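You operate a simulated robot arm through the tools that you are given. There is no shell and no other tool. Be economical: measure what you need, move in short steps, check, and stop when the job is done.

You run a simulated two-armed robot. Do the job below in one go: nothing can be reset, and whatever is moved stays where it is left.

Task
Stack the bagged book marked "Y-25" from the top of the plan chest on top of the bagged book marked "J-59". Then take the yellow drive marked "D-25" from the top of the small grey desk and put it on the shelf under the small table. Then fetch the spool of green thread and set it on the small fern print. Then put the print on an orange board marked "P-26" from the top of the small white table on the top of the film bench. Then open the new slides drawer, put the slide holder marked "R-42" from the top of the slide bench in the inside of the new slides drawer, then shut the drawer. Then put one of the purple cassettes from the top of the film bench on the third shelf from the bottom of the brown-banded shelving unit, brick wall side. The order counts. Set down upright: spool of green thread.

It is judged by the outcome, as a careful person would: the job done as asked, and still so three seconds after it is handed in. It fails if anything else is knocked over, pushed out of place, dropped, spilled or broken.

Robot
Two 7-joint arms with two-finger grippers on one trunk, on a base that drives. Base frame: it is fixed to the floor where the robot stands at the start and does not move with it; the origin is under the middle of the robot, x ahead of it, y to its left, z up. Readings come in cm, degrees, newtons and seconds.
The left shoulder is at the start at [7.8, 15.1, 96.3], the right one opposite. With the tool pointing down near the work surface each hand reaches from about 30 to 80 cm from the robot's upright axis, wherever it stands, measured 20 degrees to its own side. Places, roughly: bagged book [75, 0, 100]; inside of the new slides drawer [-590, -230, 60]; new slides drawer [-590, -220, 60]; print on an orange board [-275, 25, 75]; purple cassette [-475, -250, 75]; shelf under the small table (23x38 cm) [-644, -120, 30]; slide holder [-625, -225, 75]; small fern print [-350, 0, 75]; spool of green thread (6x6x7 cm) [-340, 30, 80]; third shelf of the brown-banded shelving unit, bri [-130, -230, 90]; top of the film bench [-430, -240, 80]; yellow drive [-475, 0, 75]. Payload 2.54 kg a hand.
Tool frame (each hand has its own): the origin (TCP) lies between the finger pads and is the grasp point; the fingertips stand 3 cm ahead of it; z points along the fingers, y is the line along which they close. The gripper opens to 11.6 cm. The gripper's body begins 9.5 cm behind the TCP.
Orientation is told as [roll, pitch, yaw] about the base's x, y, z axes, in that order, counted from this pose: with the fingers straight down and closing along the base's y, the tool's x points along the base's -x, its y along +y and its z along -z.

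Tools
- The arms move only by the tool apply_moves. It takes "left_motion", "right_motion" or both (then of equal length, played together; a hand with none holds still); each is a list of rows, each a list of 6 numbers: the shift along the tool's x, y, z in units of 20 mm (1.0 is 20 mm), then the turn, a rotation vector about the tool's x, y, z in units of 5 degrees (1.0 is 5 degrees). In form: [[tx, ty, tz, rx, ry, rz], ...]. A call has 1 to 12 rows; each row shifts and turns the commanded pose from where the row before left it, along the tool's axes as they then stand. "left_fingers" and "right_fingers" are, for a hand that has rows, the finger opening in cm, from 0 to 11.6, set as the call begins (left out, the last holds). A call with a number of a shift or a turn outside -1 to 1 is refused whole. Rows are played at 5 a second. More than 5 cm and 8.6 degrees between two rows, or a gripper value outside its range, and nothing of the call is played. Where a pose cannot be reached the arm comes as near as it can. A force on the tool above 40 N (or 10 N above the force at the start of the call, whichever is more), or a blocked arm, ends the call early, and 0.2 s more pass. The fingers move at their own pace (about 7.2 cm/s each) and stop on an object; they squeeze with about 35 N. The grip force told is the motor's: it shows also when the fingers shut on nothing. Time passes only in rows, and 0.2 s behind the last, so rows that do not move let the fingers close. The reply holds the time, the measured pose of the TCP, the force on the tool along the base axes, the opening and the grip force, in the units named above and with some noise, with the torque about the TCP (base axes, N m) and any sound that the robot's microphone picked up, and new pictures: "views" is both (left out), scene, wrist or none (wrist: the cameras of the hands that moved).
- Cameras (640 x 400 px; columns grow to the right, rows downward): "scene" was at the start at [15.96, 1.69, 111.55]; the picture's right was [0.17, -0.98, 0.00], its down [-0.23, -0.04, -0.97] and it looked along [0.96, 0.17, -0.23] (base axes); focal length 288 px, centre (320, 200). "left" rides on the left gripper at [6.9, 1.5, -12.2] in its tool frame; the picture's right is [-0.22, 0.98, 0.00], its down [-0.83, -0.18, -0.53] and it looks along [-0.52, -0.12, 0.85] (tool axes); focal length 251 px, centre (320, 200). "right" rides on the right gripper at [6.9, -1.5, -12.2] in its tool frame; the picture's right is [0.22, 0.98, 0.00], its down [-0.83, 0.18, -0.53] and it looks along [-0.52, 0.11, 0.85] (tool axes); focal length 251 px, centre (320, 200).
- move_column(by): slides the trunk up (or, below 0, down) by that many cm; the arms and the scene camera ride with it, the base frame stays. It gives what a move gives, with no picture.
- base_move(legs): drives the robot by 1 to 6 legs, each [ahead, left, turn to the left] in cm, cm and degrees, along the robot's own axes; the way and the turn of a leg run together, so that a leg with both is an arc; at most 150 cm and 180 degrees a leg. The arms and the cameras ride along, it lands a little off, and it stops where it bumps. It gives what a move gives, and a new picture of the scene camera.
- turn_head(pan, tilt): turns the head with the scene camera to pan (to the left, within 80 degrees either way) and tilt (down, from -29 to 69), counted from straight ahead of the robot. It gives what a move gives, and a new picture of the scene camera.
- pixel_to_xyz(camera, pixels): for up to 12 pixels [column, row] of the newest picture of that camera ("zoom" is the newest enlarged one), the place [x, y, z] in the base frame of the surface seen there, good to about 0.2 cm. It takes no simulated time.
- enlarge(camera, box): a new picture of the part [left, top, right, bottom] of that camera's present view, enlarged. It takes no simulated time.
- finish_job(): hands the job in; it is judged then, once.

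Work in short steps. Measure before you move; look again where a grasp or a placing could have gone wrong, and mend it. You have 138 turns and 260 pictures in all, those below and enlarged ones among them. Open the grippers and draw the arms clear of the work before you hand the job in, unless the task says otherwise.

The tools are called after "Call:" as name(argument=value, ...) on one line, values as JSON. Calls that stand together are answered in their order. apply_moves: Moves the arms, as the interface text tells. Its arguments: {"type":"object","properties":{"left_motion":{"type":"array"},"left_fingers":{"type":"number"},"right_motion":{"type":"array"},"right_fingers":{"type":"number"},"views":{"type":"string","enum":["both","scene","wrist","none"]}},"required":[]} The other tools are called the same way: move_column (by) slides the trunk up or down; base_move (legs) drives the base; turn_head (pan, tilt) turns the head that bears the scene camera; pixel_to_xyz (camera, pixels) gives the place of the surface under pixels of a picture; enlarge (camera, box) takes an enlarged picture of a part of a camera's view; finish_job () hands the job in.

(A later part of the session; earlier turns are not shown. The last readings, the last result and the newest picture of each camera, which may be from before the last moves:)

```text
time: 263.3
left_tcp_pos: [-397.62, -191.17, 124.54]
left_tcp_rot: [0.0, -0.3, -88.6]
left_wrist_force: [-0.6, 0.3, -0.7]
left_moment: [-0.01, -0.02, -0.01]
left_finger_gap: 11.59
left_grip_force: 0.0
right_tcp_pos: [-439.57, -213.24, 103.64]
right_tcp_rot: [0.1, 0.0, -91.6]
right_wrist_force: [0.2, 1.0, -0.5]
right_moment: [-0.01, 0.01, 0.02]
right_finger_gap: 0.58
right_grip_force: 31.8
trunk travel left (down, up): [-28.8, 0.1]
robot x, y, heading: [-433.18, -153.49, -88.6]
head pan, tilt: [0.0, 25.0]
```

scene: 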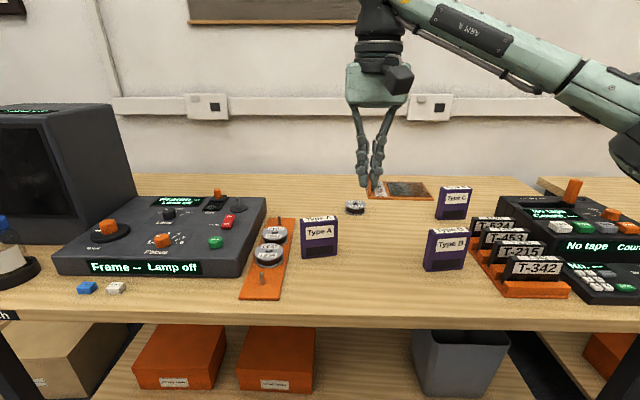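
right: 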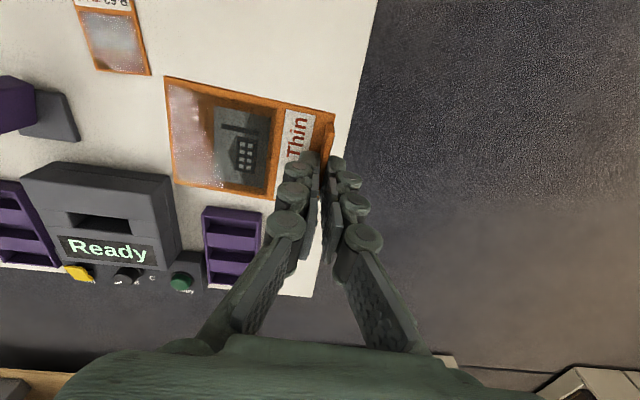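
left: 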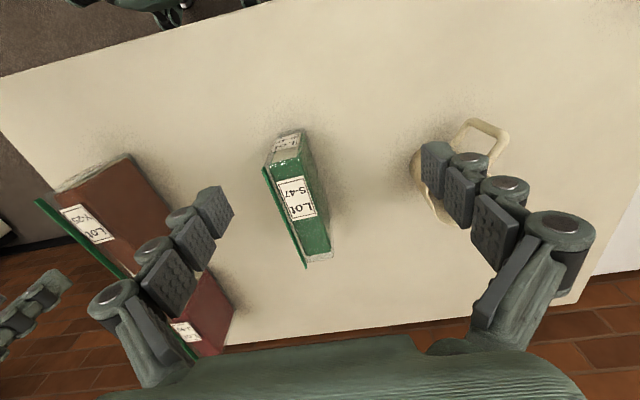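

I nudge to (−440.3,−214.5) and descend to just above the bench.

Call:
apply_moves(right_motion=[[-0.63, -0.36, 0, 0, 0, 0], [0, 0, 1, 0, 0, 0], [0, 0, 1, 0, 0, 0], [0, 0, 1, 0, 0, 0], [0, 0, 1, 0, 0, 0], [0, 0, 1, 0, 0, 0], [0, 0, 1, 0, 0, 0], [0, 0, 1, 0, 0, 0], [0, 0, 1, 0, 0, 0], [0, 0, 1, 0, 0, 0], [0, 0, 0.4, 0, 0, 0]])

```text
time: 265.7
left_tcp_pos: [-397.62, -190.97, 124.57]
left_tcp_rot: [-0.1, -0.2, -88.7]
left_wrist_force: [0.5, 0.0, 0.0]
left_moment: [0.02, -0.03, 0.01]
left_finger_gap: 11.6
left_grip_force: 0.1
right_tcp_pos: [-440.08, -214.41, 84.86]
right_tcp_rot: [0.1, 0.1, -91.6]
right_wrist_force: [0.6, 0.4, 0.5]
right_moment: [0.0, -0.01, -0.01]
right_finger_gap: 0.6
right_grip_force: 32.1
trunk travel left (down, up): [-28.8, 0.1]
robot x, y, heading: [-433.12, -153.74, -88.6]
head pan, tilt: [0.0, 25.0]
```

scene: 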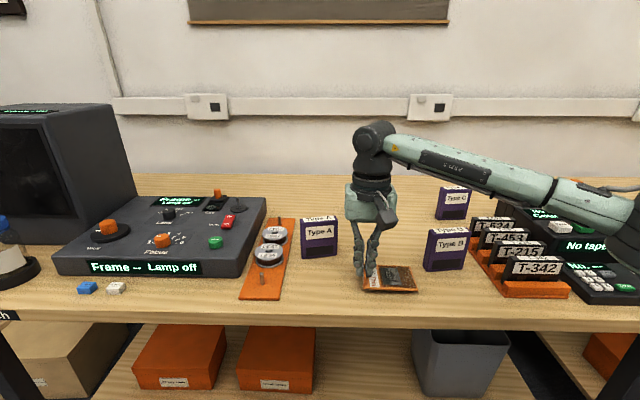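
right: 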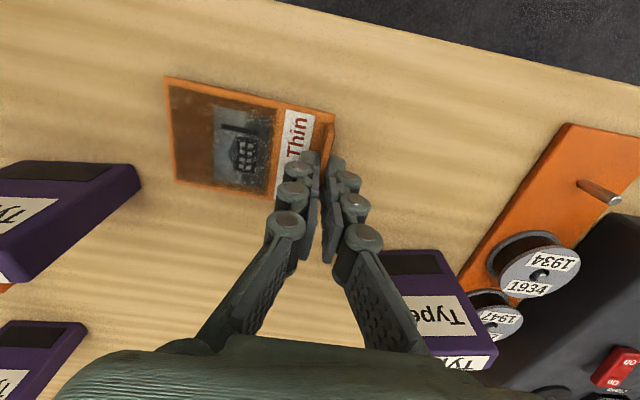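

Lower in fine steps to contact.

Call:
apply_moves(right_motion=[[0, 0, 0.2, 0, 0, 0], [0, 0, 0.15, 0, 0, 0], [0, 0, 0.1, 0, 0, 0], [0, 0, 0.08, 0, 0, 0], [0, 0, 0.05, 0, 0, 0], [0, 0, 0, 0, 0, 0]], views="none")

```text
time: 267.1
left_tcp_pos: [-397.57, -191.12, 124.58]
left_tcp_rot: [0.0, -0.2, -88.6]
left_wrist_force: [0.7, 0.6, -0.1]
left_moment: [-0.01, -0.03, 0.0]
left_finger_gap: 11.59
left_grip_force: 0.0
right_tcp_pos: [-440.2, -214.39, 83.72]
right_tcp_rot: [0.0, -0.1, -91.7]
right_wrist_force: [0.0, -0.4, -0.5]
right_moment: [0.0, -0.05, 0.0]
right_finger_gap: 0.58
right_grip_force: 31.7
trunk travel left (down, up): [-28.8, 0.1]
robot x, y, heading: [-433.41, -153.48, -88.2]
head pan, tilt: [0.0, 25.0]
```

Call:
apply_moves(right_motion=[[0, 0, 0.06, 0, 0, 0], [0, 0, 0.06, 0, 0, 0], [0, 0, 0.05, 0, 0, 0], [0, 0, 0, 0, 0, 0]], views="none")

```text
time: 268.1
left_tcp_pos: [-397.7, -190.8, 124.64]
left_tcp_rot: [-0.1, -0.4, -88.6]
left_wrist_force: [-0.3, 0.4, 0.4]
left_moment: [0.01, 0.0, 0.04]
left_finger_gap: 11.59
left_grip_force: 0.0
right_tcp_pos: [-440.18, -214.55, 83.71]
right_tcp_rot: [0.2, -0.3, -91.7]
right_wrist_force: [0.2, 0.0, 17.7]
right_moment: [0.38, 0.02, -0.01]
right_finger_gap: 0.6
right_grip_force: 31.7
trunk travel left (down, up): [-28.8, 0.1]
robot x, y, heading: [-433.36, -153.43, -88.5]
head pan, tilt: [0.0, 25.0]
```

Contact. I open to 3 cm and lift away.

Call:
apply_moves(right_motion=[[0, 0, -0.05, 0, 0, 0], [0, 0, 0, 0, 0, 0], [0, 0, 0, 0, 0, 0], [0, 0, -0.5, 0, 0, 0], [0, 0, -1, 0, 0, 0], [0, 0, -1, 0, 0, 0], [0, 0, -1, 0, 0, 0], [0, 0, -1, 0, 0, 0], [0, 0, -1, 0, 0, 0], [0, 0, -1, 0, 0, 0], [0, 0, -1, 0, 0, 0], [0, 0, -1, 0, 0, 0]], right_fingers=3)

```text
time: 270.7
left_tcp_pos: [-397.52, -191.04, 124.73]
left_tcp_rot: [-0.1, -0.2, -88.5]
left_wrist_force: [0.5, 0.8, 0.2]
left_moment: [-0.02, -0.02, -0.02]
left_finger_gap: 11.59
left_grip_force: 0.1
right_tcp_pos: [-440.19, -214.54, 100.63]
right_tcp_rot: [0.1, 0.0, -91.6]
right_wrist_force: [-0.1, 0.3, 0.8]
right_moment: [0.0, 0.01, 0.02]
right_finger_gap: 2.98
right_grip_force: 0.1
trunk travel left (down, up): [-28.8, 0.1]
robot x, y, heading: [-433.31, -153.48, -88.9]
head pan, tilt: [0.0, 25.0]
```

scene: 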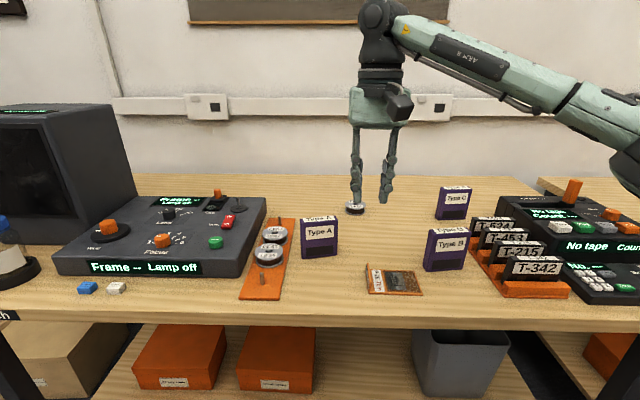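
right: 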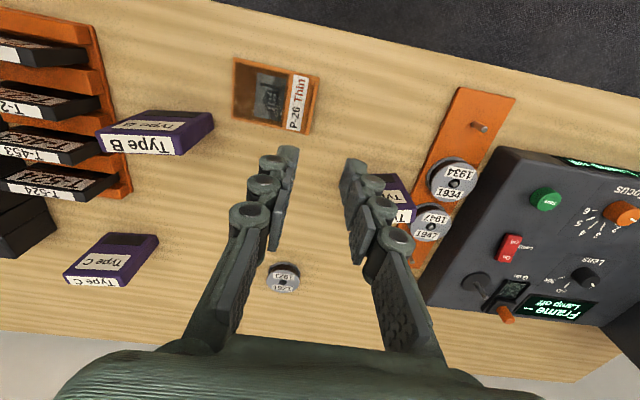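

P-26 is placed. Now I back off and move to the slide bench.

Call:
base_move(legs=[[-50, 0, 0], [0, -147, 0]])

Call:
turn_head(pan=0, tilt=35)

```text
time: 287.5
left_tcp_pos: [-545.67, -144.79, 124.56]
left_tcp_rot: [0.0, -0.2, -89.2]
left_wrist_force: [-0.6, 0.2, 0.5]
left_moment: [-0.02, 0.03, -0.05]
left_finger_gap: 11.57
left_grip_force: 0.2
right_tcp_pos: [-588.61, -167.62, 100.55]
right_tcp_rot: [0.1, 0.0, -92.4]
right_wrist_force: [-0.8, 0.4, 0.3]
right_moment: [0.0, 0.01, 0.0]
right_finger_gap: 3.01
right_grip_force: 0.0
trunk travel left (down, up): [-28.8, 0.1]
robot x, y, heading: [-580.87, -106.79, -89.4]
head pan, tilt: [0.0, 25.0]
```

scene: 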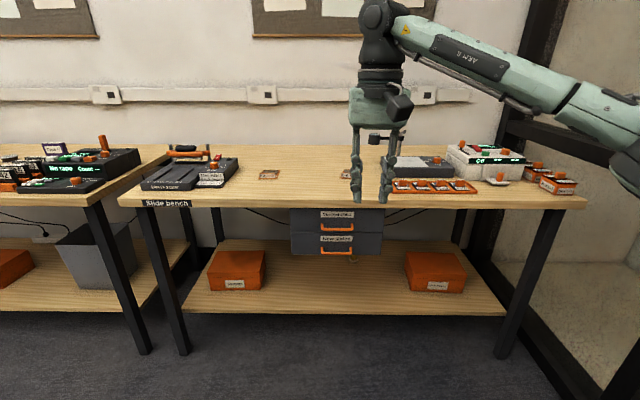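

```text
time: 288.2
left_tcp_pos: [-545.75, -144.72, 124.58]
left_tcp_rot: [0.0, -0.2, -89.2]
left_wrist_force: [-0.2, 0.1, 0.2]
left_moment: [0.01, 0.0, -0.01]
left_finger_gap: 11.6
left_grip_force: 0.0
right_tcp_pos: [-588.66, -167.65, 100.57]
right_tcp_rot: [0.1, 0.0, -92.4]
right_wrist_force: [-0.2, -1.1, 0.7]
right_moment: [0.01, 0.02, -0.01]
right_finger_gap: 2.99
right_grip_force: 0.0
trunk travel left (down, up): [-28.8, 0.1]
robot x, y, heading: [-580.88, -107.0, -89.4]
head pan, tilt: [0.0, 35.0]
```

scene: 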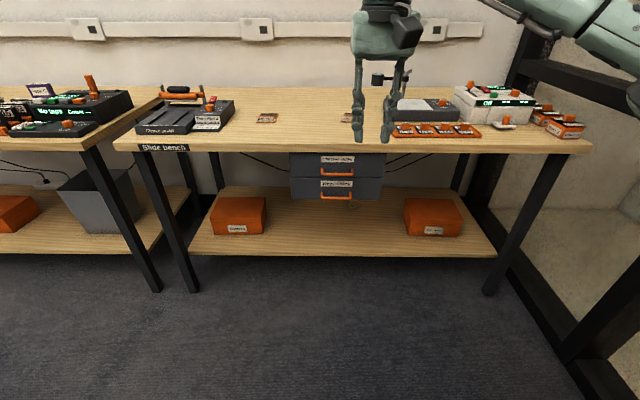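

The drawers are at (337,175): lower one "New slides". I zoom on it and on the slide holders at right.

Call:
enlarge(camera="scene", box=[285, 145, 395, 210])

Call:
pixel_to_xyz(camera="zoom", pixels=[[50, 60], [50, 170], [555, 60], [555, 170], [300, 272], [215, 250], [385, 250], [300, 205], [300, 130], [300, 20], [300, 240], [215, 270]])

Call:
enlarge(camera="scene", box=[380, 80, 600, 155])

```text
5.82 times, centred on (340, 178) of scene
```

zoom: 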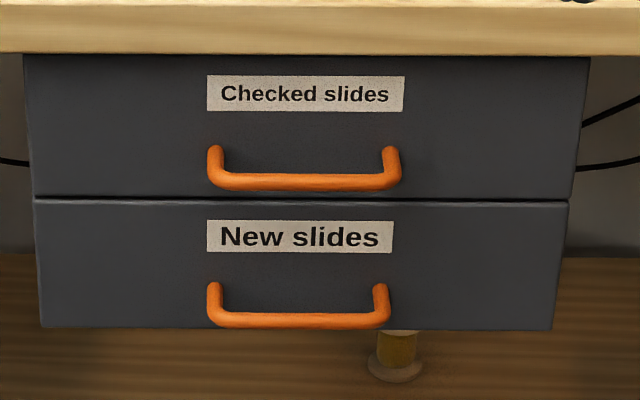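

```text
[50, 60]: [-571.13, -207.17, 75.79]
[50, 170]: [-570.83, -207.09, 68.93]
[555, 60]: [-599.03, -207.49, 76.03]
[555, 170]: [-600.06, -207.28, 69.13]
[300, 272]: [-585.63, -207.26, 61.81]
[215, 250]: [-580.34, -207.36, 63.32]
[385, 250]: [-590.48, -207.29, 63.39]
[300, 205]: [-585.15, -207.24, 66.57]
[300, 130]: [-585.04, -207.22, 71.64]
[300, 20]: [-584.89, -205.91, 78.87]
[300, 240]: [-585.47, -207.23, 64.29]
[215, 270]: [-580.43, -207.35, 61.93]
```

```text
2.91 times, centred on (490, 118) of scene
```

zoom: 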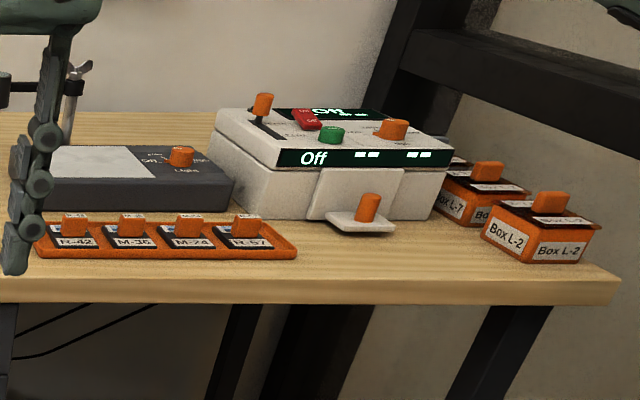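

I measure R-42 (leftmost in the orange tray) and the drawer handle bar.

Call:
pixel_to_xyz(camera="zoom", pixels=[[74, 220], [74, 228], [74, 214], [62, 225], [86, 225], [72, 242], [45, 250], [100, 250], [54, 236], [132, 222], [230, 180], [110, 175]])

Call:
pixel_to_xyz(camera="scene", pixels=[[337, 198], [337, 199], [325, 198], [350, 199], [337, 174]])

```text
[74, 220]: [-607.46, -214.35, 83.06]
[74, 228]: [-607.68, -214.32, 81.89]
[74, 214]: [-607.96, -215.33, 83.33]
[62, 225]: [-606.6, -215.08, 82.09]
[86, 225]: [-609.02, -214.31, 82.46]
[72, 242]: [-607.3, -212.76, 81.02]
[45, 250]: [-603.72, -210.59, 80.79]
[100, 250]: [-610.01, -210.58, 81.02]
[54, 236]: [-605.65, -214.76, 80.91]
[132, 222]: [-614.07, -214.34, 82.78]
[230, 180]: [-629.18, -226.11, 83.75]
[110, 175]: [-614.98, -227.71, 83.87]
```

```text
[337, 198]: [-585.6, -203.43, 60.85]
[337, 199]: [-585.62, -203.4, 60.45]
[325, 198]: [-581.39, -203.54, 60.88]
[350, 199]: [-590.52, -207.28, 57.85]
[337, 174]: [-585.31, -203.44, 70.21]
```

R-42's knob is at (−607.6,−214.6), top 83.3. The New slides handle bar is at y≈−203.7, z≈60.7, x −581..−590. I lower the trunk and pitch the hand forward in free space.

Call:
move_column(by=-26)

Call:
apply_moves(right_motion=[[-0.5, 0, 0, 0, -1, 0], [-0.5, 0, 0, 0, -1, 0], [-0.5, 0, 0, 0, -1, 0], [-0.5, 0, 0.2, 0, -1, 0], [-0.5, 0, 0.3, 0, -1, 0], [-0.3, 0, 0.3, 0, -1, 0], [-0.2, 0, 0.4, 0, -1, 0], [0, 0, 0.5, 0, -1, 0], [0, 0, 0.5, 0, -1, 0], [0, 0, 0.5, 0, -1, 0], [0, 0, 0, 0, -1, 0], [0, 0, 0, 0, -1, 0]], views="none")

Call:
apply_moves(right_motion=[[0, 0, 0, 0, -1, 0], [0, 0, 0, 0, -1, 0], [0, 0, 0, 0, -1, 0], [0, 0, 0, 0, 0, 0]], views="none")

```text
time: 290.9
left_tcp_pos: [-545.7, -144.71, 98.59]
left_tcp_rot: [-0.1, -0.4, -89.1]
left_wrist_force: [0.0, 0.1, 0.9]
left_moment: [-0.04, -0.01, 0.02]
left_finger_gap: 11.61
left_grip_force: 0.0
right_tcp_pos: [-588.57, -167.52, 74.52]
right_tcp_rot: [0.1, 0.1, -92.4]
right_wrist_force: [-0.5, -0.3, 0.2]
right_moment: [-0.03, -0.03, 0.05]
right_finger_gap: 2.99
right_grip_force: 0.1
trunk travel left (down, up): [-2.8, 26.1]
robot x, y, heading: [-580.83, -106.8, -89.2]
head pan, tilt: [0.0, 35.0]
```

```text
time: 293.5
left_tcp_pos: [-545.69, -144.81, 98.62]
left_tcp_rot: [0.0, -0.3, -89.2]
left_wrist_force: [0.1, -0.2, -0.3]
left_moment: [-0.03, 0.0, 0.0]
left_finger_gap: 11.59
left_grip_force: 0.0
right_tcp_pos: [-588.89, -176.32, 71.43]
right_tcp_rot: [0.3, -60.1, -92.8]
right_wrist_force: [-0.1, 0.5, 0.0]
right_moment: [0.01, 0.0, -0.02]
right_finger_gap: 3.01
right_grip_force: 0.1
trunk travel left (down, up): [-2.8, 26.1]
robot x, y, heading: [-580.81, -106.74, -89.2]
head pan, tilt: [0.0, 35.0]
```

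```text
time: 294.5
left_tcp_pos: [-545.65, -144.8, 98.71]
left_tcp_rot: [-0.1, -0.3, -89.3]
left_wrist_force: [0.0, 0.1, 0.4]
left_moment: [-0.02, 0.03, -0.01]
left_finger_gap: 11.61
left_grip_force: 0.1
right_tcp_pos: [-588.93, -176.31, 71.39]
right_tcp_rot: [0.6, -75.2, -92.8]
right_wrist_force: [0.0, 0.2, -0.8]
right_moment: [0.0, 0.01, 0.02]
right_finger_gap: 2.99
right_grip_force: 0.1
trunk travel left (down, up): [-2.8, 26.1]
robot x, y, heading: [-581.22, -106.87, -89.2]
head pan, tilt: [0.0, 35.0]
```

Pitched −75°. Now I roll the hand 90° about its axis so the fingers close vertically.

Call:
apply_moves(right_motion=[[0, 0, 0, 0, 0, 1], [0, 0, 0, 0, 0, 1], [0, 0, 0, 0, 0, 1], [0, 0, 0, 0, 0, 1], [0, 0, 0, 0, 0, 1], [0, 0, 0, 0, 0, 1], [0, 0, 0, 0, 0, 1], [0, 0, 0, 0, 0, 1], [0, 0, 0, 0, 0, 1], [0, 0, 0, 0, 0, 1], [0, 0, 0, 0, 0, 1], [0, 0, 0, 0, 0, 1]], right_fingers=5, views="none")

Call:
apply_moves(right_motion=[[0, 0, 0, 0, 0, 1], [0, 0, 0, 0, 0, 1], [0, 0, 0, 0, 0, 1], [0, 0, 0, 0, 0, 1], [0, 0, 0, 0, 0, 1], [0, 0, 0, 0, 0, 1], [0, 0, 0, 0, 0, 0]])

```text
time: 297.1
left_tcp_pos: [-545.59, -144.72, 98.65]
left_tcp_rot: [0.0, -0.2, -89.2]
left_wrist_force: [-0.5, -0.4, 0.8]
left_moment: [-0.02, -0.02, 0.0]
left_finger_gap: 11.6
left_grip_force: 0.0
right_tcp_pos: [-589.0, -176.28, 71.41]
right_tcp_rot: [73.0, -28.6, -173.9]
right_wrist_force: [-0.2, 0.3, -0.5]
right_moment: [0.02, 0.02, 0.03]
right_finger_gap: 4.99
right_grip_force: 0.1
trunk travel left (down, up): [-2.8, 26.1]
robot x, y, heading: [-580.78, -106.49, -89.4]
head pan, tilt: [0.0, 35.0]
```

```text
time: 298.7
left_tcp_pos: [-545.77, -144.73, 98.67]
left_tcp_rot: [-0.1, -0.2, -89.2]
left_wrist_force: [0.0, -0.2, 0.3]
left_moment: [0.03, 0.0, 0.0]
left_finger_gap: 11.58
left_grip_force: 0.1
right_tcp_pos: [-588.92, -176.48, 71.37]
right_tcp_rot: [75.0, 0.2, 177.6]
right_wrist_force: [0.0, 0.0, -0.2]
right_moment: [-0.01, 0.01, 0.0]
right_finger_gap: 4.98
right_grip_force: 0.2
trunk travel left (down, up): [-2.8, 26.1]
robot x, y, heading: [-580.89, -106.7, -89.3]
head pan, tilt: [0.0, 35.0]
```

scene: 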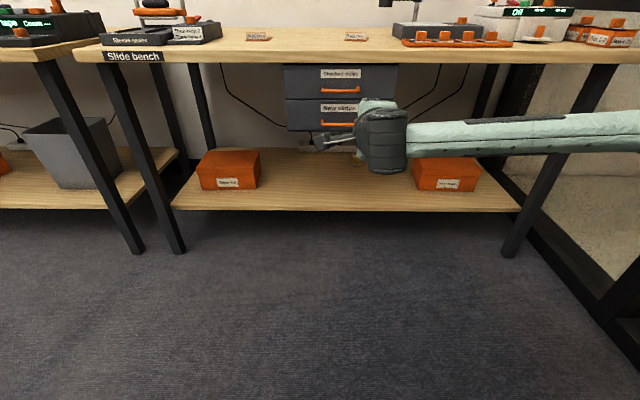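
right: 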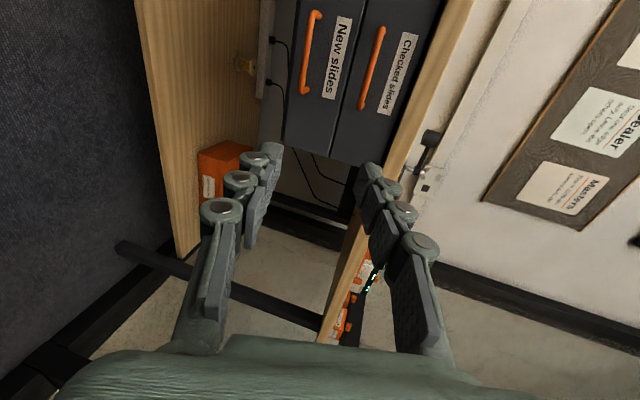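

Tool now closes vertically. I lower to z≈61 and line up x, checking reach.

Call:
apply_moves(right_motion=[[0.33, -1, 0.27, 0, 0, 0], [0.33, -1, 0.27, 0, 0, 0], [0.33, -1, 0.27, 0, 0, 0], [0.33, -1, 0.27, 0, 0, 0], [0.33, -1, 0.27, 0, 0, 0], [0, 0, 0, 0, 0, 0]], views="wrist")

```text
time: 300.1
left_tcp_pos: [-545.62, -144.7, 98.74]
left_tcp_rot: [-0.1, -0.2, -89.2]
left_wrist_force: [0.4, 0.1, 0.4]
left_moment: [-0.01, -0.01, 0.0]
left_finger_gap: 11.59
left_grip_force: 0.2
right_tcp_pos: [-585.68, -176.51, 60.99]
right_tcp_rot: [75.0, 0.1, 177.6]
right_wrist_force: [-0.5, -0.3, 0.4]
right_moment: [0.01, -0.01, 0.0]
right_finger_gap: 5.0
right_grip_force: 0.1
trunk travel left (down, up): [-2.8, 26.1]
robot x, y, heading: [-580.91, -106.76, -89.5]
head pan, tilt: [0.0, 35.0]
```

right: 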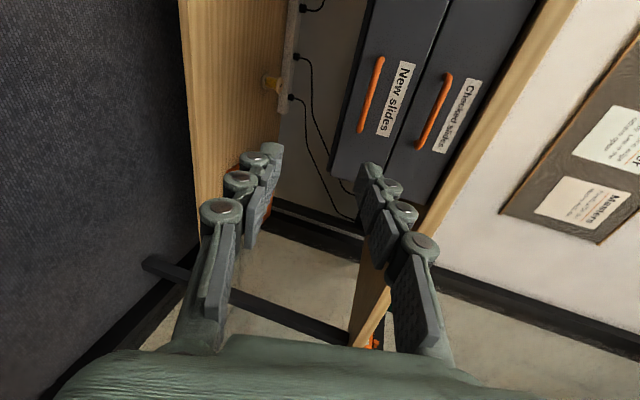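

I measure the bar from the wrist view.

Call:
pixel_to_xyz(camera="right", pixels=[[380, 62], [371, 95], [362, 128], [375, 95], [368, 95], [340, 110], [435, 110]])

Call:
base_move(legs=[[20, 0, 0]])

Call:
apply_moves(right_motion=[[0, 0, 0, 0, 0, 0]], views="wrist")

```text
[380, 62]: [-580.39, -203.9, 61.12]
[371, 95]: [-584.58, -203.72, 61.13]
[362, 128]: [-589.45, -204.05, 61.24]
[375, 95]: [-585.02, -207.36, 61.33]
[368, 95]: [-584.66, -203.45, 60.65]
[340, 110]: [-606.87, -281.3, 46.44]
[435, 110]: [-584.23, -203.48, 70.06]
```

```text
time: 301.7
left_tcp_pos: [-545.37, -164.52, 98.68]
left_tcp_rot: [0.0, -0.4, -89.0]
left_wrist_force: [0.3, 0.2, 0.3]
left_moment: [-0.02, 0.01, 0.02]
left_finger_gap: 11.62
left_grip_force: 0.0
right_tcp_pos: [-585.35, -196.31, 61.0]
right_tcp_rot: [75.0, 0.1, 177.8]
right_wrist_force: [0.3, -0.7, 0.6]
right_moment: [-0.01, -0.02, 0.02]
right_finger_gap: 4.99
right_grip_force: 0.0
trunk travel left (down, up): [-2.8, 26.1]
robot x, y, heading: [-580.45, -126.69, -89.2]
head pan, tilt: [0.0, 35.0]
```

scene: 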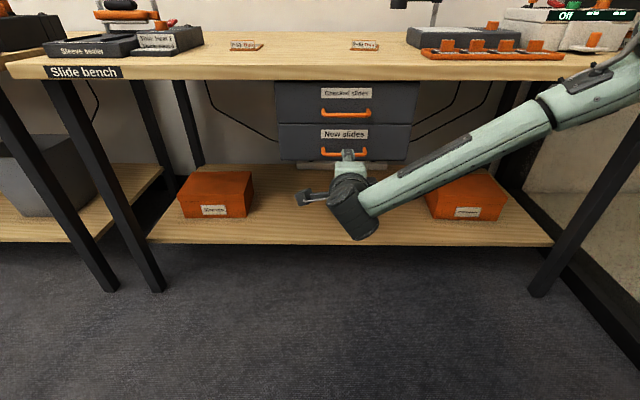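

```text
time: 302.1
left_tcp_pos: [-545.28, -164.41, 98.6]
left_tcp_rot: [0.0, -0.1, -89.2]
left_wrist_force: [0.2, 0.8, 0.9]
left_moment: [0.02, -0.01, 0.0]
left_finger_gap: 11.61
left_grip_force: 0.0
right_tcp_pos: [-585.28, -196.22, 61.05]
right_tcp_rot: [75.0, 0.1, 177.7]
right_wrist_force: [0.7, -0.5, -0.1]
right_moment: [0.0, 0.01, 0.03]
right_finger_gap: 5.03
right_grip_force: 0.0
trunk travel left (down, up): [-2.8, 26.1]
robot x, y, heading: [-580.18, -126.57, -89.0]
head pan, tilt: [0.0, 35.0]
```

right: 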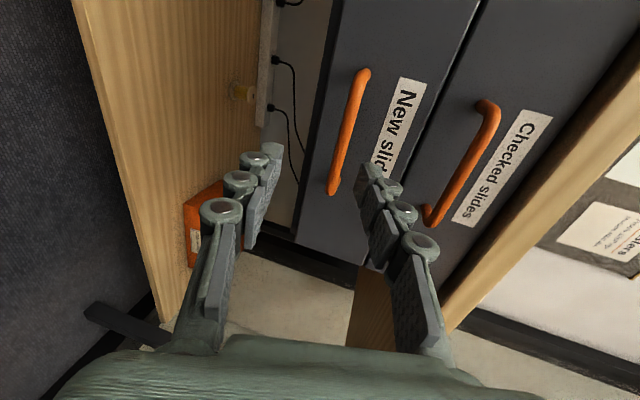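

The bar sits between the fingers' planes. I advance 6.5 cm and close on it.

Call:
apply_moves(right_motion=[[0, 0.26, 0.966, 0, 0, 0], [0, 0.26, 0.966, 0, 0, 0], [0, 0.26, 0.966, 0, 0, 0], [0, 0.065, 0.24, 0, 0, 0], [0, 0, 0, 0, 0, 0]], views="none")

Call:
apply_moves(right_motion=[[0, 0, 0, 0, 0, 0], [0, 0, 0, 0, 0, 0], [0, 0, 0, 0, 0, 0], [0, 0, 0, 0, 0, 0]], right_fingers=0, views="wrist")

```text
time: 303.3
left_tcp_pos: [-545.51, -164.48, 98.58]
left_tcp_rot: [-0.1, -0.3, -89.0]
left_wrist_force: [-0.5, 0.5, -0.2]
left_moment: [0.0, -0.01, 0.0]
left_finger_gap: 11.61
left_grip_force: 0.1
right_tcp_pos: [-585.59, -202.77, 61.12]
right_tcp_rot: [75.1, 0.0, 177.6]
right_wrist_force: [0.4, -0.4, -0.1]
right_moment: [-0.03, -0.03, 0.02]
right_finger_gap: 5.0
right_grip_force: 0.1
trunk travel left (down, up): [-2.8, 26.1]
robot x, y, heading: [-580.35, -126.33, -89.1]
head pan, tilt: [0.0, 35.0]
```

```text
time: 304.3
left_tcp_pos: [-545.42, -164.48, 98.59]
left_tcp_rot: [-0.1, -0.3, -89.1]
left_wrist_force: [-0.2, -0.6, 0.4]
left_moment: [-0.01, -0.01, 0.02]
left_finger_gap: 11.6
left_grip_force: 0.0
right_tcp_pos: [-585.55, -202.74, 61.1]
right_tcp_rot: [75.1, 0.3, 177.7]
right_wrist_force: [0.0, -0.8, 2.9]
right_moment: [-0.08, 0.46, 0.09]
right_finger_gap: 0.89
right_grip_force: 36.9
trunk travel left (down, up): [-2.8, 26.1]
robot x, y, heading: [-580.81, -126.54, -89.1]
head pan, tilt: [0.0, 35.0]
```

right: 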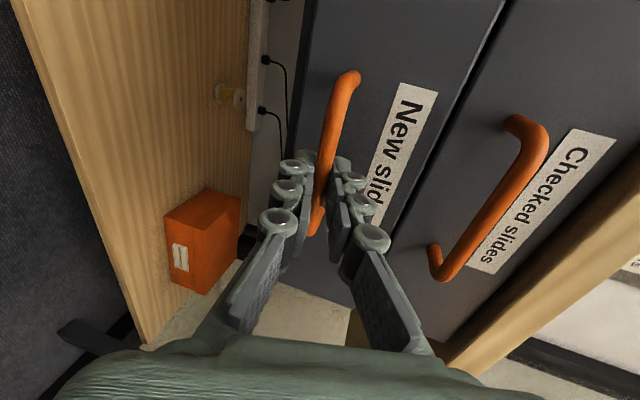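

The bar is gripped (0.89 cm). I pull by reversing the base 20 cm.

Call:
base_move(legs=[[-20, 0, 0]])

```text
time: 305.9
left_tcp_pos: [-545.62, -144.43, 98.56]
left_tcp_rot: [0.0, -0.2, -89.0]
left_wrist_force: [0.1, 0.6, -1.2]
left_moment: [0.0, -0.02, -0.01]
left_finger_gap: 11.58
left_grip_force: 0.2
right_tcp_pos: [-585.54, -182.67, 61.12]
right_tcp_rot: [75.1, 0.1, 178.0]
right_wrist_force: [9.7, -0.1, 3.3]
right_moment: [-0.07, 0.34, 0.52]
right_finger_gap: 0.9
right_grip_force: 36.9
trunk travel left (down, up): [-2.8, 26.1]
robot x, y, heading: [-581.15, -106.39, -89.1]
head pan, tilt: [0.0, 35.0]
```

scene: 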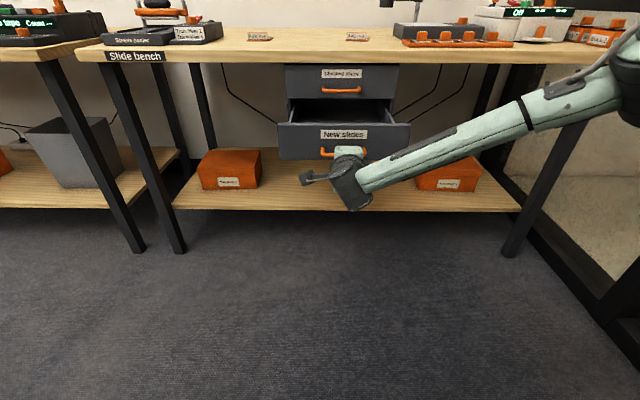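

The drawer is open 20 cm. I release, back the hand off and unroll it.

Call:
apply_moves(right_motion=[[0, 0, 0, 0, 0, 0], [0, 0, 0, 0, 0, 0], [0, -0.26, -0.966, 0, 0, 0], [0, -0.26, -0.966, 0, 0, 0], [0, -0.26, -0.966, 0, 0, 0], [0, -0.26, -0.966, 0, 0, 0], [0, 0, 0, 0, 0, -1], [0, 0, 0, 0, 0, -1], [0, 0, 0, 0, 0, -1], [0, 0, 0, 0, 0, -1], [0, 0, 0, 0, 0, -1], [0, 0, 0, 0, 0, -1]], right_fingers=5, views="none")

Call:
apply_moves(right_motion=[[0, 0, 0, 0, 0, -1], [0, 0, 0, 0, 0, -1], [0, 0, 0, 0, 0, -1], [0, 0, 0, 0, 0, -1], [0, 0, 0, 0, 0, -1], [0, 0, 0, 0, 0, -1], [0, 0, 0, 0, 0, -1], [0, 0, 0, 0, 0, -1], [0, 0, 0, 0, 0, -1], [0, 0, 0, 0, 0, -1], [0, 0, 0, 0, 0, -1], [0, 0, 0, 0, 0, -1]], views="none")

Call:
apply_moves(right_motion=[[0, 0, -0.5, 0, 1, 0], [0, 0, -0.5, 0, 1, 0], [0, 0, -0.5, 0, 1, 0], [0, 0, -0.5, 0, 1, 0], [0, 0, -0.5, 0, 1, 0], [0, 0, -0.5, 0, 1, 0], [0, 0, -0.5, 0, 1, 0], [0, 0, -0.5, 0, 1, 0], [0, 0, -0.5, 0, 1, 0]], views="none")

Call:
move_column(by=26)

Call:
turn_head(pan=-10, tilt=35)

```text
time: 308.5
left_tcp_pos: [-545.78, -144.4, 98.48]
left_tcp_rot: [0.0, -0.2, -89.0]
left_wrist_force: [0.3, 0.7, -0.6]
left_moment: [0.01, 0.01, 0.03]
left_finger_gap: 11.62
left_grip_force: 0.0
right_tcp_pos: [-585.15, -174.59, 61.08]
right_tcp_rot: [72.9, -28.7, -173.5]
right_wrist_force: [0.5, -0.4, 0.1]
right_moment: [-0.01, 0.02, 0.01]
right_finger_gap: 5.02
right_grip_force: 0.1
trunk travel left (down, up): [-2.8, 26.1]
robot x, y, heading: [-581.22, -106.86, -88.9]
head pan, tilt: [0.0, 35.0]
```

```text
time: 311.1
left_tcp_pos: [-545.76, -144.43, 98.62]
left_tcp_rot: [0.0, -0.2, -89.0]
left_wrist_force: [0.5, 0.2, 0.7]
left_moment: [-0.05, 0.01, -0.01]
left_finger_gap: 11.6
left_grip_force: 0.1
right_tcp_pos: [-585.32, -174.6, 61.04]
right_tcp_rot: [0.2, -75.0, -92.1]
right_wrist_force: [0.2, 0.1, 0.8]
right_moment: [-0.04, 0.02, 0.0]
right_finger_gap: 5.02
right_grip_force: 0.1
trunk travel left (down, up): [-2.8, 26.1]
robot x, y, heading: [-581.18, -106.57, -89.1]
head pan, tilt: [0.0, 35.0]
```

```text
time: 313.1
left_tcp_pos: [-545.66, -144.39, 98.5]
left_tcp_rot: [-0.1, -0.2, -88.9]
left_wrist_force: [0.2, 0.0, 0.0]
left_moment: [0.03, 0.04, -0.01]
left_finger_gap: 11.59
left_grip_force: 0.0
right_tcp_pos: [-585.09, -167.36, 66.1]
right_tcp_rot: [0.1, -29.9, -92.1]
right_wrist_force: [0.8, 0.0, 0.6]
right_moment: [-0.01, -0.02, 0.01]
right_finger_gap: 5.0
right_grip_force: 0.0
trunk travel left (down, up): [-2.8, 26.1]
robot x, y, heading: [-581.06, -106.55, -89.1]
head pan, tilt: [0.0, 35.0]
```

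```text
time: 315.7
left_tcp_pos: [-545.68, -144.31, 124.58]
left_tcp_rot: [-0.1, -0.1, -88.9]
left_wrist_force: [-0.3, 0.3, -0.1]
left_moment: [-0.01, 0.01, 0.02]
left_finger_gap: 11.59
left_grip_force: 0.0
right_tcp_pos: [-585.18, -167.37, 91.97]
right_tcp_rot: [0.2, -30.1, -92.2]
right_wrist_force: [0.4, 0.4, -0.1]
right_moment: [-0.03, -0.02, -0.01]
right_finger_gap: 4.98
right_grip_force: 0.1
trunk travel left (down, up): [-28.8, 0.1]
robot x, y, heading: [-580.64, -106.59, -89.1]
head pan, tilt: [0.0, 35.0]
```

```text
time: 316.4
left_tcp_pos: [-545.53, -144.48, 124.52]
left_tcp_rot: [0.0, -0.2, -89.0]
left_wrist_force: [0.1, 0.0, -0.1]
left_moment: [0.0, -0.03, -0.01]
left_finger_gap: 11.61
left_grip_force: 0.1
right_tcp_pos: [-585.02, -167.49, 92.07]
right_tcp_rot: [0.2, -30.1, -92.1]
right_wrist_force: [-0.3, 0.1, 0.7]
right_moment: [-0.01, -0.02, -0.02]
right_finger_gap: 5.0
right_grip_force: 0.0
trunk travel left (down, up): [-28.8, 0.1]
robot x, y, heading: [-580.93, -106.39, -89.1]
head pan, tilt: [-10.0, 35.0]
```

scene: 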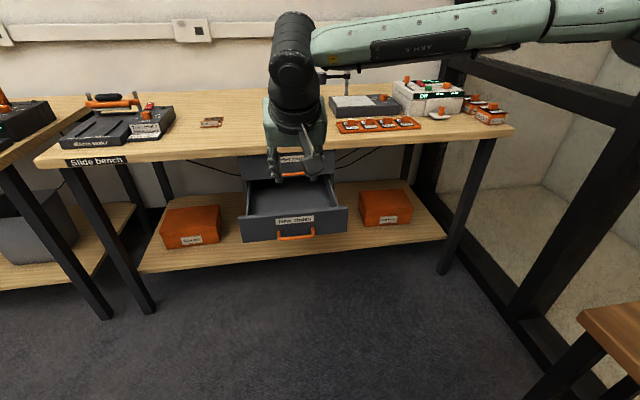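

The drawer is well open and empty. I zoom on the holders tray and measure the drawer's inside.

Call:
enlarge(camera="scene", box=[325, 85, 435, 140])

Call:
pixel_to_xyz(camera="zoom", pixels=[[150, 210], [150, 225], [135, 222], [163, 218], [148, 238], [100, 245], [195, 237], [140, 262], [240, 212], [100, 230], [190, 218], [148, 203]])

Call:
pixel_to_xyz(camera="scene", pixels=[[290, 205], [265, 213], [330, 208], [290, 216], [245, 218], [347, 208], [290, 195], [296, 236]])

```text
5.82 times, centred on (380, 112) of scene
```

zoom: 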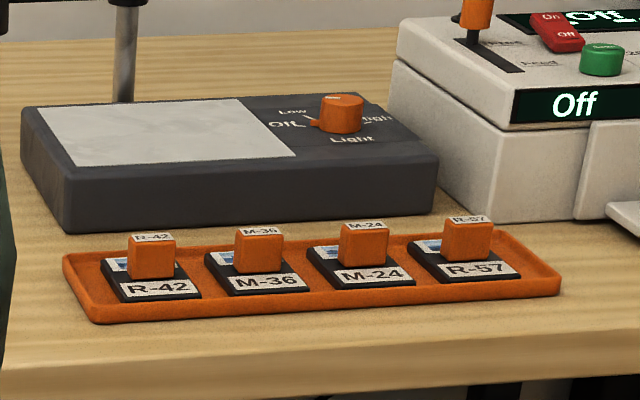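

```text
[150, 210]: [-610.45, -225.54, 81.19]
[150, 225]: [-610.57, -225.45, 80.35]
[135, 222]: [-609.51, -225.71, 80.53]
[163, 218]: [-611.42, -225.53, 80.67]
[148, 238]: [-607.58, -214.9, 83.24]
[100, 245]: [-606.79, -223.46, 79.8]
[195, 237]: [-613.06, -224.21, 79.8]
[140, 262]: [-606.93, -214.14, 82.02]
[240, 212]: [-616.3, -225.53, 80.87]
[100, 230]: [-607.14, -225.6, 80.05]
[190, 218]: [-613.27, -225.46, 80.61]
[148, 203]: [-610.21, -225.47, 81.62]
```

```text
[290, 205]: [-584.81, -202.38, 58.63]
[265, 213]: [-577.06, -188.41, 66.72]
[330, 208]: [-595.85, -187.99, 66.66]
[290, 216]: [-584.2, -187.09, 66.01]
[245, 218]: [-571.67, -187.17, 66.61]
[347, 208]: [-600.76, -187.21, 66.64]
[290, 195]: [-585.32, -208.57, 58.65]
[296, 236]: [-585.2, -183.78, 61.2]
```

R-42's tab is at (−607.6,−214.7), top 83.2. I raise the hand, shift the base right 23 and ahead 32, then extend forward.

Call:
apply_moves(right_motion=[[-0.5, 0, -0.866, 0, 0, 0], [-0.5, 0, -0.866, 0, 0, 0], [-0.5, 0, -0.866, 0, 0, 0]], views="none")

Call:
base_move(legs=[[0, -23, 0], [32, 0, 0]])

Call:
apply_moves(right_motion=[[-0.866, 0, 0.5, 0, 0, 0], [-0.866, 0, 0.5, 0, 0, 0], [-0.866, 0, 0.5, 0, 0, 0], [-0.866, 0, 0.5, 0, 0, 0], [-0.866, 0, 0.5, 0, 0, 0], [-0.866, 0, 0.5, 0, 0, 0]], views="wrist")

```text
time: 317.2
left_tcp_pos: [-545.7, -144.41, 124.62]
left_tcp_rot: [0.1, -0.2, -89.0]
left_wrist_force: [0.1, 1.0, -0.2]
left_moment: [0.0, 0.01, -0.05]
left_finger_gap: 11.61
left_grip_force: 0.1
right_tcp_pos: [-585.13, -167.42, 98.14]
right_tcp_rot: [0.3, -30.0, -92.1]
right_wrist_force: [0.4, 0.0, -0.3]
right_moment: [-0.02, 0.0, 0.01]
right_finger_gap: 4.98
right_grip_force: 0.1
trunk travel left (down, up): [-28.8, 0.1]
robot x, y, heading: [-580.94, -106.65, -89.2]
head pan, tilt: [-10.0, 35.0]
```

```text
time: 321.8
left_tcp_pos: [-568.11, -176.52, 124.59]
left_tcp_rot: [0.0, -0.2, -88.8]
left_wrist_force: [0.2, 0.5, -0.2]
left_moment: [0.01, -0.02, 0.0]
left_finger_gap: 11.58
left_grip_force: 0.0
right_tcp_pos: [-607.54, -199.58, 98.08]
right_tcp_rot: [0.2, -29.9, -91.9]
right_wrist_force: [0.5, 0.2, -0.4]
right_moment: [0.01, -0.03, 0.0]
right_finger_gap: 5.02
right_grip_force: 0.2
trunk travel left (down, up): [-28.8, 0.1]
robot x, y, heading: [-603.48, -138.83, -88.8]
head pan, tilt: [-10.0, 35.0]
```

scene: 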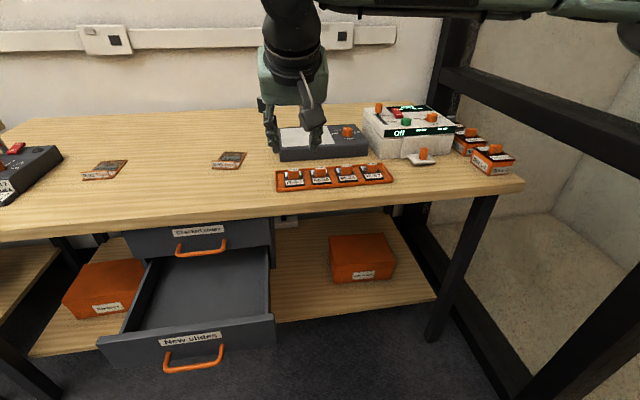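

```text
time: 323.2
left_tcp_pos: [-568.05, -176.4, 124.7]
left_tcp_rot: [-0.1, -0.2, -88.9]
left_wrist_force: [-0.1, -0.2, 0.4]
left_moment: [0.02, 0.02, 0.0]
left_finger_gap: 11.58
left_grip_force: 0.0
right_tcp_pos: [-607.84, -211.6, 98.09]
right_tcp_rot: [0.2, -30.0, -91.8]
right_wrist_force: [0.7, -0.4, 0.4]
right_moment: [0.0, -0.02, -0.01]
right_finger_gap: 5.02
right_grip_force: 0.0
trunk travel left (down, up): [-28.8, 0.1]
robot x, y, heading: [-603.26, -138.65, -89.0]
head pan, tilt: [-10.0, 35.0]
```

right: 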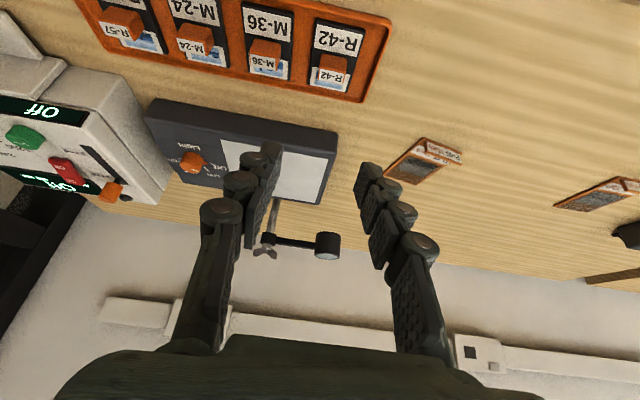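

Call:
enlarge(camera="right", box=[290, 10, 390, 110])

Call:
pixel_to_xyz(camera="zoom", pixels=[[300, 240], [260, 235], [340, 245], [300, 220], [300, 258], [300, 200], [250, 180], [350, 190], [290, 290]])

```text
4.00 times, centred on (340, 60) of right
```

zoom: 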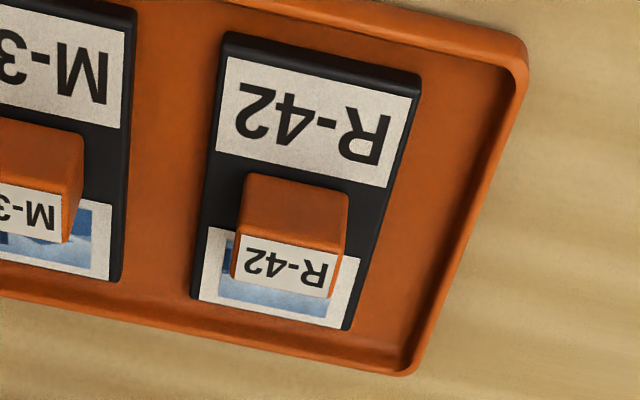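

```text
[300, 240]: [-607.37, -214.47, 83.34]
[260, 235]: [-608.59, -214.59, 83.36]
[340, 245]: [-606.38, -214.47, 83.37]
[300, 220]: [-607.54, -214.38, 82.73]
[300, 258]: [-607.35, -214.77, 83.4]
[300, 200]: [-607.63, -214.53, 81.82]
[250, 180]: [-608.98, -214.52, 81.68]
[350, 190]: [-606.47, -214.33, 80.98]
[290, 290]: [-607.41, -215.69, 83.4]
```

Tab centre (−607.5,−215.1), top 83.4. I move to TCP (−607.5,−213.9,84.7) and grip.

Call:
apply_moves(right_motion=[[-1, 0.15, 0.577, 0, 0, 0], [0.577, 0, 1, 0, 0, 0], [0.577, 0, 1, 0, 0, 0], [0.577, 0, 1, 0, 0, 0], [0.577, 0, 1, 0, 0, 0], [0.577, 0, 1, 0, 0, 0], [0.46, 0, 0.8, 0, 0, 0], [0, 0, 0, 0, 0, 0]], views="wrist")

Call:
apply_moves(right_motion=[[0, 0, 0, 0, 0, 0], [0, 0, 0, 0, 0, 0], [0, 0, 0, 0, 0, 0], [0, 0, 0, 0, 0, 0]], right_fingers=1, views="wrist")

```text
time: 325.0
left_tcp_pos: [-567.92, -176.61, 124.58]
left_tcp_rot: [-0.1, -0.2, -88.9]
left_wrist_force: [-1.2, 0.3, 0.2]
left_moment: [-0.01, -0.01, -0.03]
left_finger_gap: 11.6
left_grip_force: 0.2
right_tcp_pos: [-607.63, -214.02, 84.74]
right_tcp_rot: [0.3, -30.2, -92.1]
right_wrist_force: [0.2, 0.2, -0.3]
right_moment: [-0.01, -0.01, -0.01]
right_finger_gap: 4.99
right_grip_force: 0.0
trunk travel left (down, up): [-28.8, 0.1]
robot x, y, heading: [-603.54, -139.07, -89.0]
head pan, tilt: [-10.0, 35.0]
```

right: 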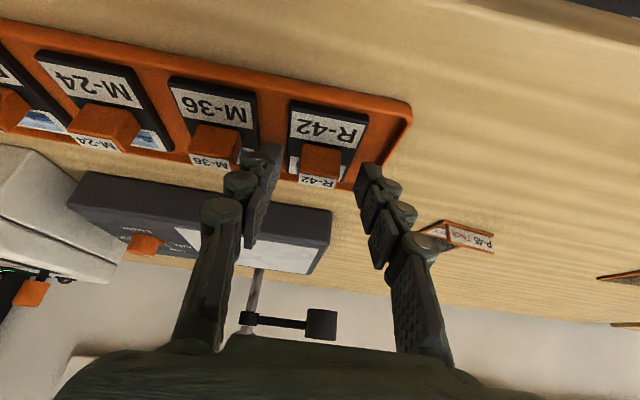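

```text
time: 326.0
left_tcp_pos: [-568.0, -176.49, 124.59]
left_tcp_rot: [-0.1, -0.2, -89.0]
left_wrist_force: [0.7, -0.5, 0.3]
left_moment: [-0.01, -0.01, 0.0]
left_finger_gap: 11.58
left_grip_force: 0.1
right_tcp_pos: [-607.79, -214.01, 84.67]
right_tcp_rot: [0.3, -30.1, -91.9]
right_wrist_force: [0.4, 0.8, 0.4]
right_moment: [-0.04, 0.02, -0.02]
right_finger_gap: 2.47
right_grip_force: 34.7
trunk travel left (down, up): [-28.8, 0.1]
robot x, y, heading: [-603.16, -139.12, -88.7]
head pan, tilt: [-10.0, 35.0]
```

right: 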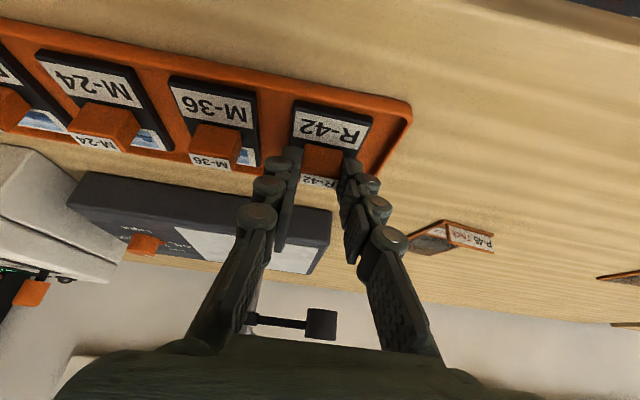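

Gripped (2.47 cm). I lift 11 cm and check the holder came along.

Call:
apply_moves(right_motion=[[-0.2, 0, -0.35, 0, 0, 0], [-0.577, 0, -1, 0, 0, 0], [-0.577, 0, -1, 0, 0, 0], [-0.577, 0, -1, 0, 0, 0], [-0.577, 0, -1, 0, 0, 0], [-0.577, 0, -1, 0, 0, 0]], views="wrist")

```text
time: 327.4
left_tcp_pos: [-568.14, -176.4, 124.61]
left_tcp_rot: [-0.1, -0.3, -88.8]
left_wrist_force: [-0.4, 0.4, 0.1]
left_moment: [-0.02, 0.03, 0.01]
left_finger_gap: 11.61
left_grip_force: 0.0
right_tcp_pos: [-607.73, -213.93, 97.13]
right_tcp_rot: [0.3, -30.0, -91.8]
right_wrist_force: [0.1, 0.2, -0.1]
right_moment: [0.0, -0.01, 0.02]
right_finger_gap: 2.44
right_grip_force: 35.6
trunk travel left (down, up): [-28.8, 0.1]
robot x, y, heading: [-603.29, -139.13, -88.9]
head pan, tilt: [-10.0, 35.0]
```

right: 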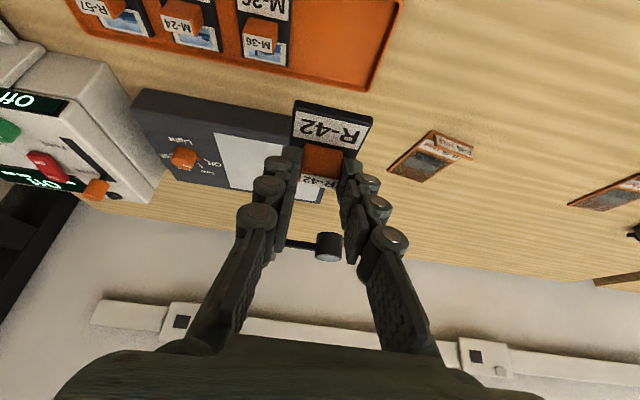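

R-42 is held level. I move the base back 16.6 and left 21.7 to bring it over the open drawer.

Call:
base_move(legs=[[-16.6, 0, 0], [0, 21.5, 0]])

Call:
turn_head(pan=0, tilt=45)

```text
time: 331.2
left_tcp_pos: [-546.73, -159.46, 124.62]
left_tcp_rot: [0.0, -0.2, -88.9]
left_wrist_force: [0.0, -0.5, 0.4]
left_moment: [-0.04, -0.03, 0.04]
left_finger_gap: 11.59
left_grip_force: 0.1
right_tcp_pos: [-586.28, -196.81, 97.04]
right_tcp_rot: [0.2, -30.0, -92.0]
right_wrist_force: [-0.3, -0.3, 0.0]
right_moment: [-0.01, 0.0, -0.02]
right_finger_gap: 2.46
right_grip_force: 35.0
trunk travel left (down, up): [-28.8, 0.1]
robot x, y, heading: [-581.97, -121.88, -89.0]
head pan, tilt: [-10.0, 35.0]
```

scene: 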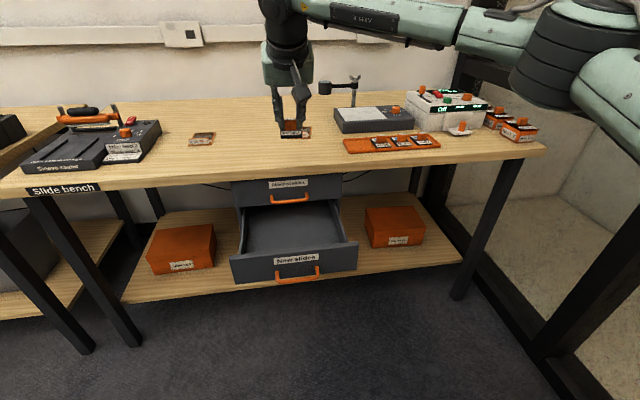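

```text
time: 331.9
left_tcp_pos: [-546.62, -159.37, 124.64]
left_tcp_rot: [0.0, -0.2, -88.8]
left_wrist_force: [0.1, -0.5, 1.1]
left_moment: [0.03, 0.01, -0.03]
left_finger_gap: 11.6
left_grip_force: 0.1
right_tcp_pos: [-586.33, -196.88, 97.07]
right_tcp_rot: [0.2, -30.2, -92.0]
right_wrist_force: [0.4, -0.1, -0.3]
right_moment: [-0.02, 0.01, 0.04]
right_finger_gap: 2.46
right_grip_force: 34.8
trunk travel left (down, up): [-28.8, 0.1]
robot x, y, heading: [-581.75, -122.07, -89.2]
head pan, tilt: [0.0, 45.0]
```

scene: 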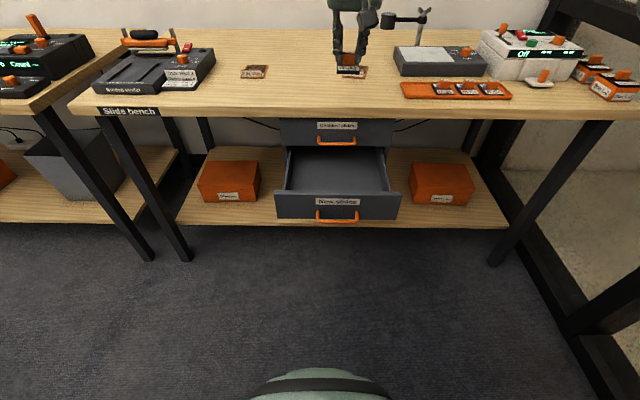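

I check the wrist camera housing's position relative to the TCP, for clearance over the drawer front.

Call:
enlarge(camera="scene", box=[310, 0, 410, 90])

Call:
pixel_to_xyz(camera="scene", pixels=[[367, 12], [367, 22], [367, 30], [360, 18], [375, 18], [348, 70], [340, 60], [340, 200]])

```text
4.44 times, centred on (360, 45) of scene
```

zoom: 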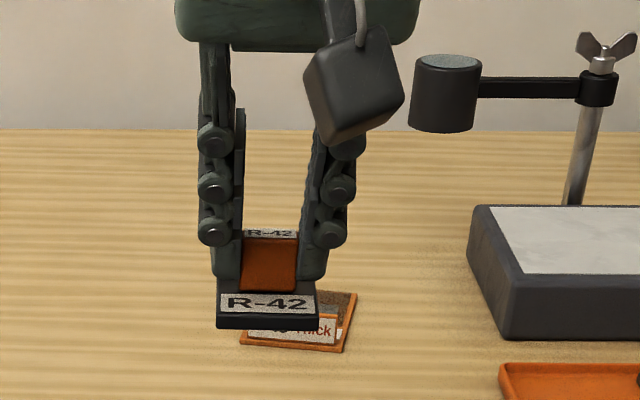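

```text
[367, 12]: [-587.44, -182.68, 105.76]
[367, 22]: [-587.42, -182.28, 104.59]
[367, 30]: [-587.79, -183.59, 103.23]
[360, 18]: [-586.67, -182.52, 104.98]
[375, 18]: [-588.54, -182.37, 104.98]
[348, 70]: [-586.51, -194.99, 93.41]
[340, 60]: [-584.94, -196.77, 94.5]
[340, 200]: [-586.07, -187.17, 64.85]
```

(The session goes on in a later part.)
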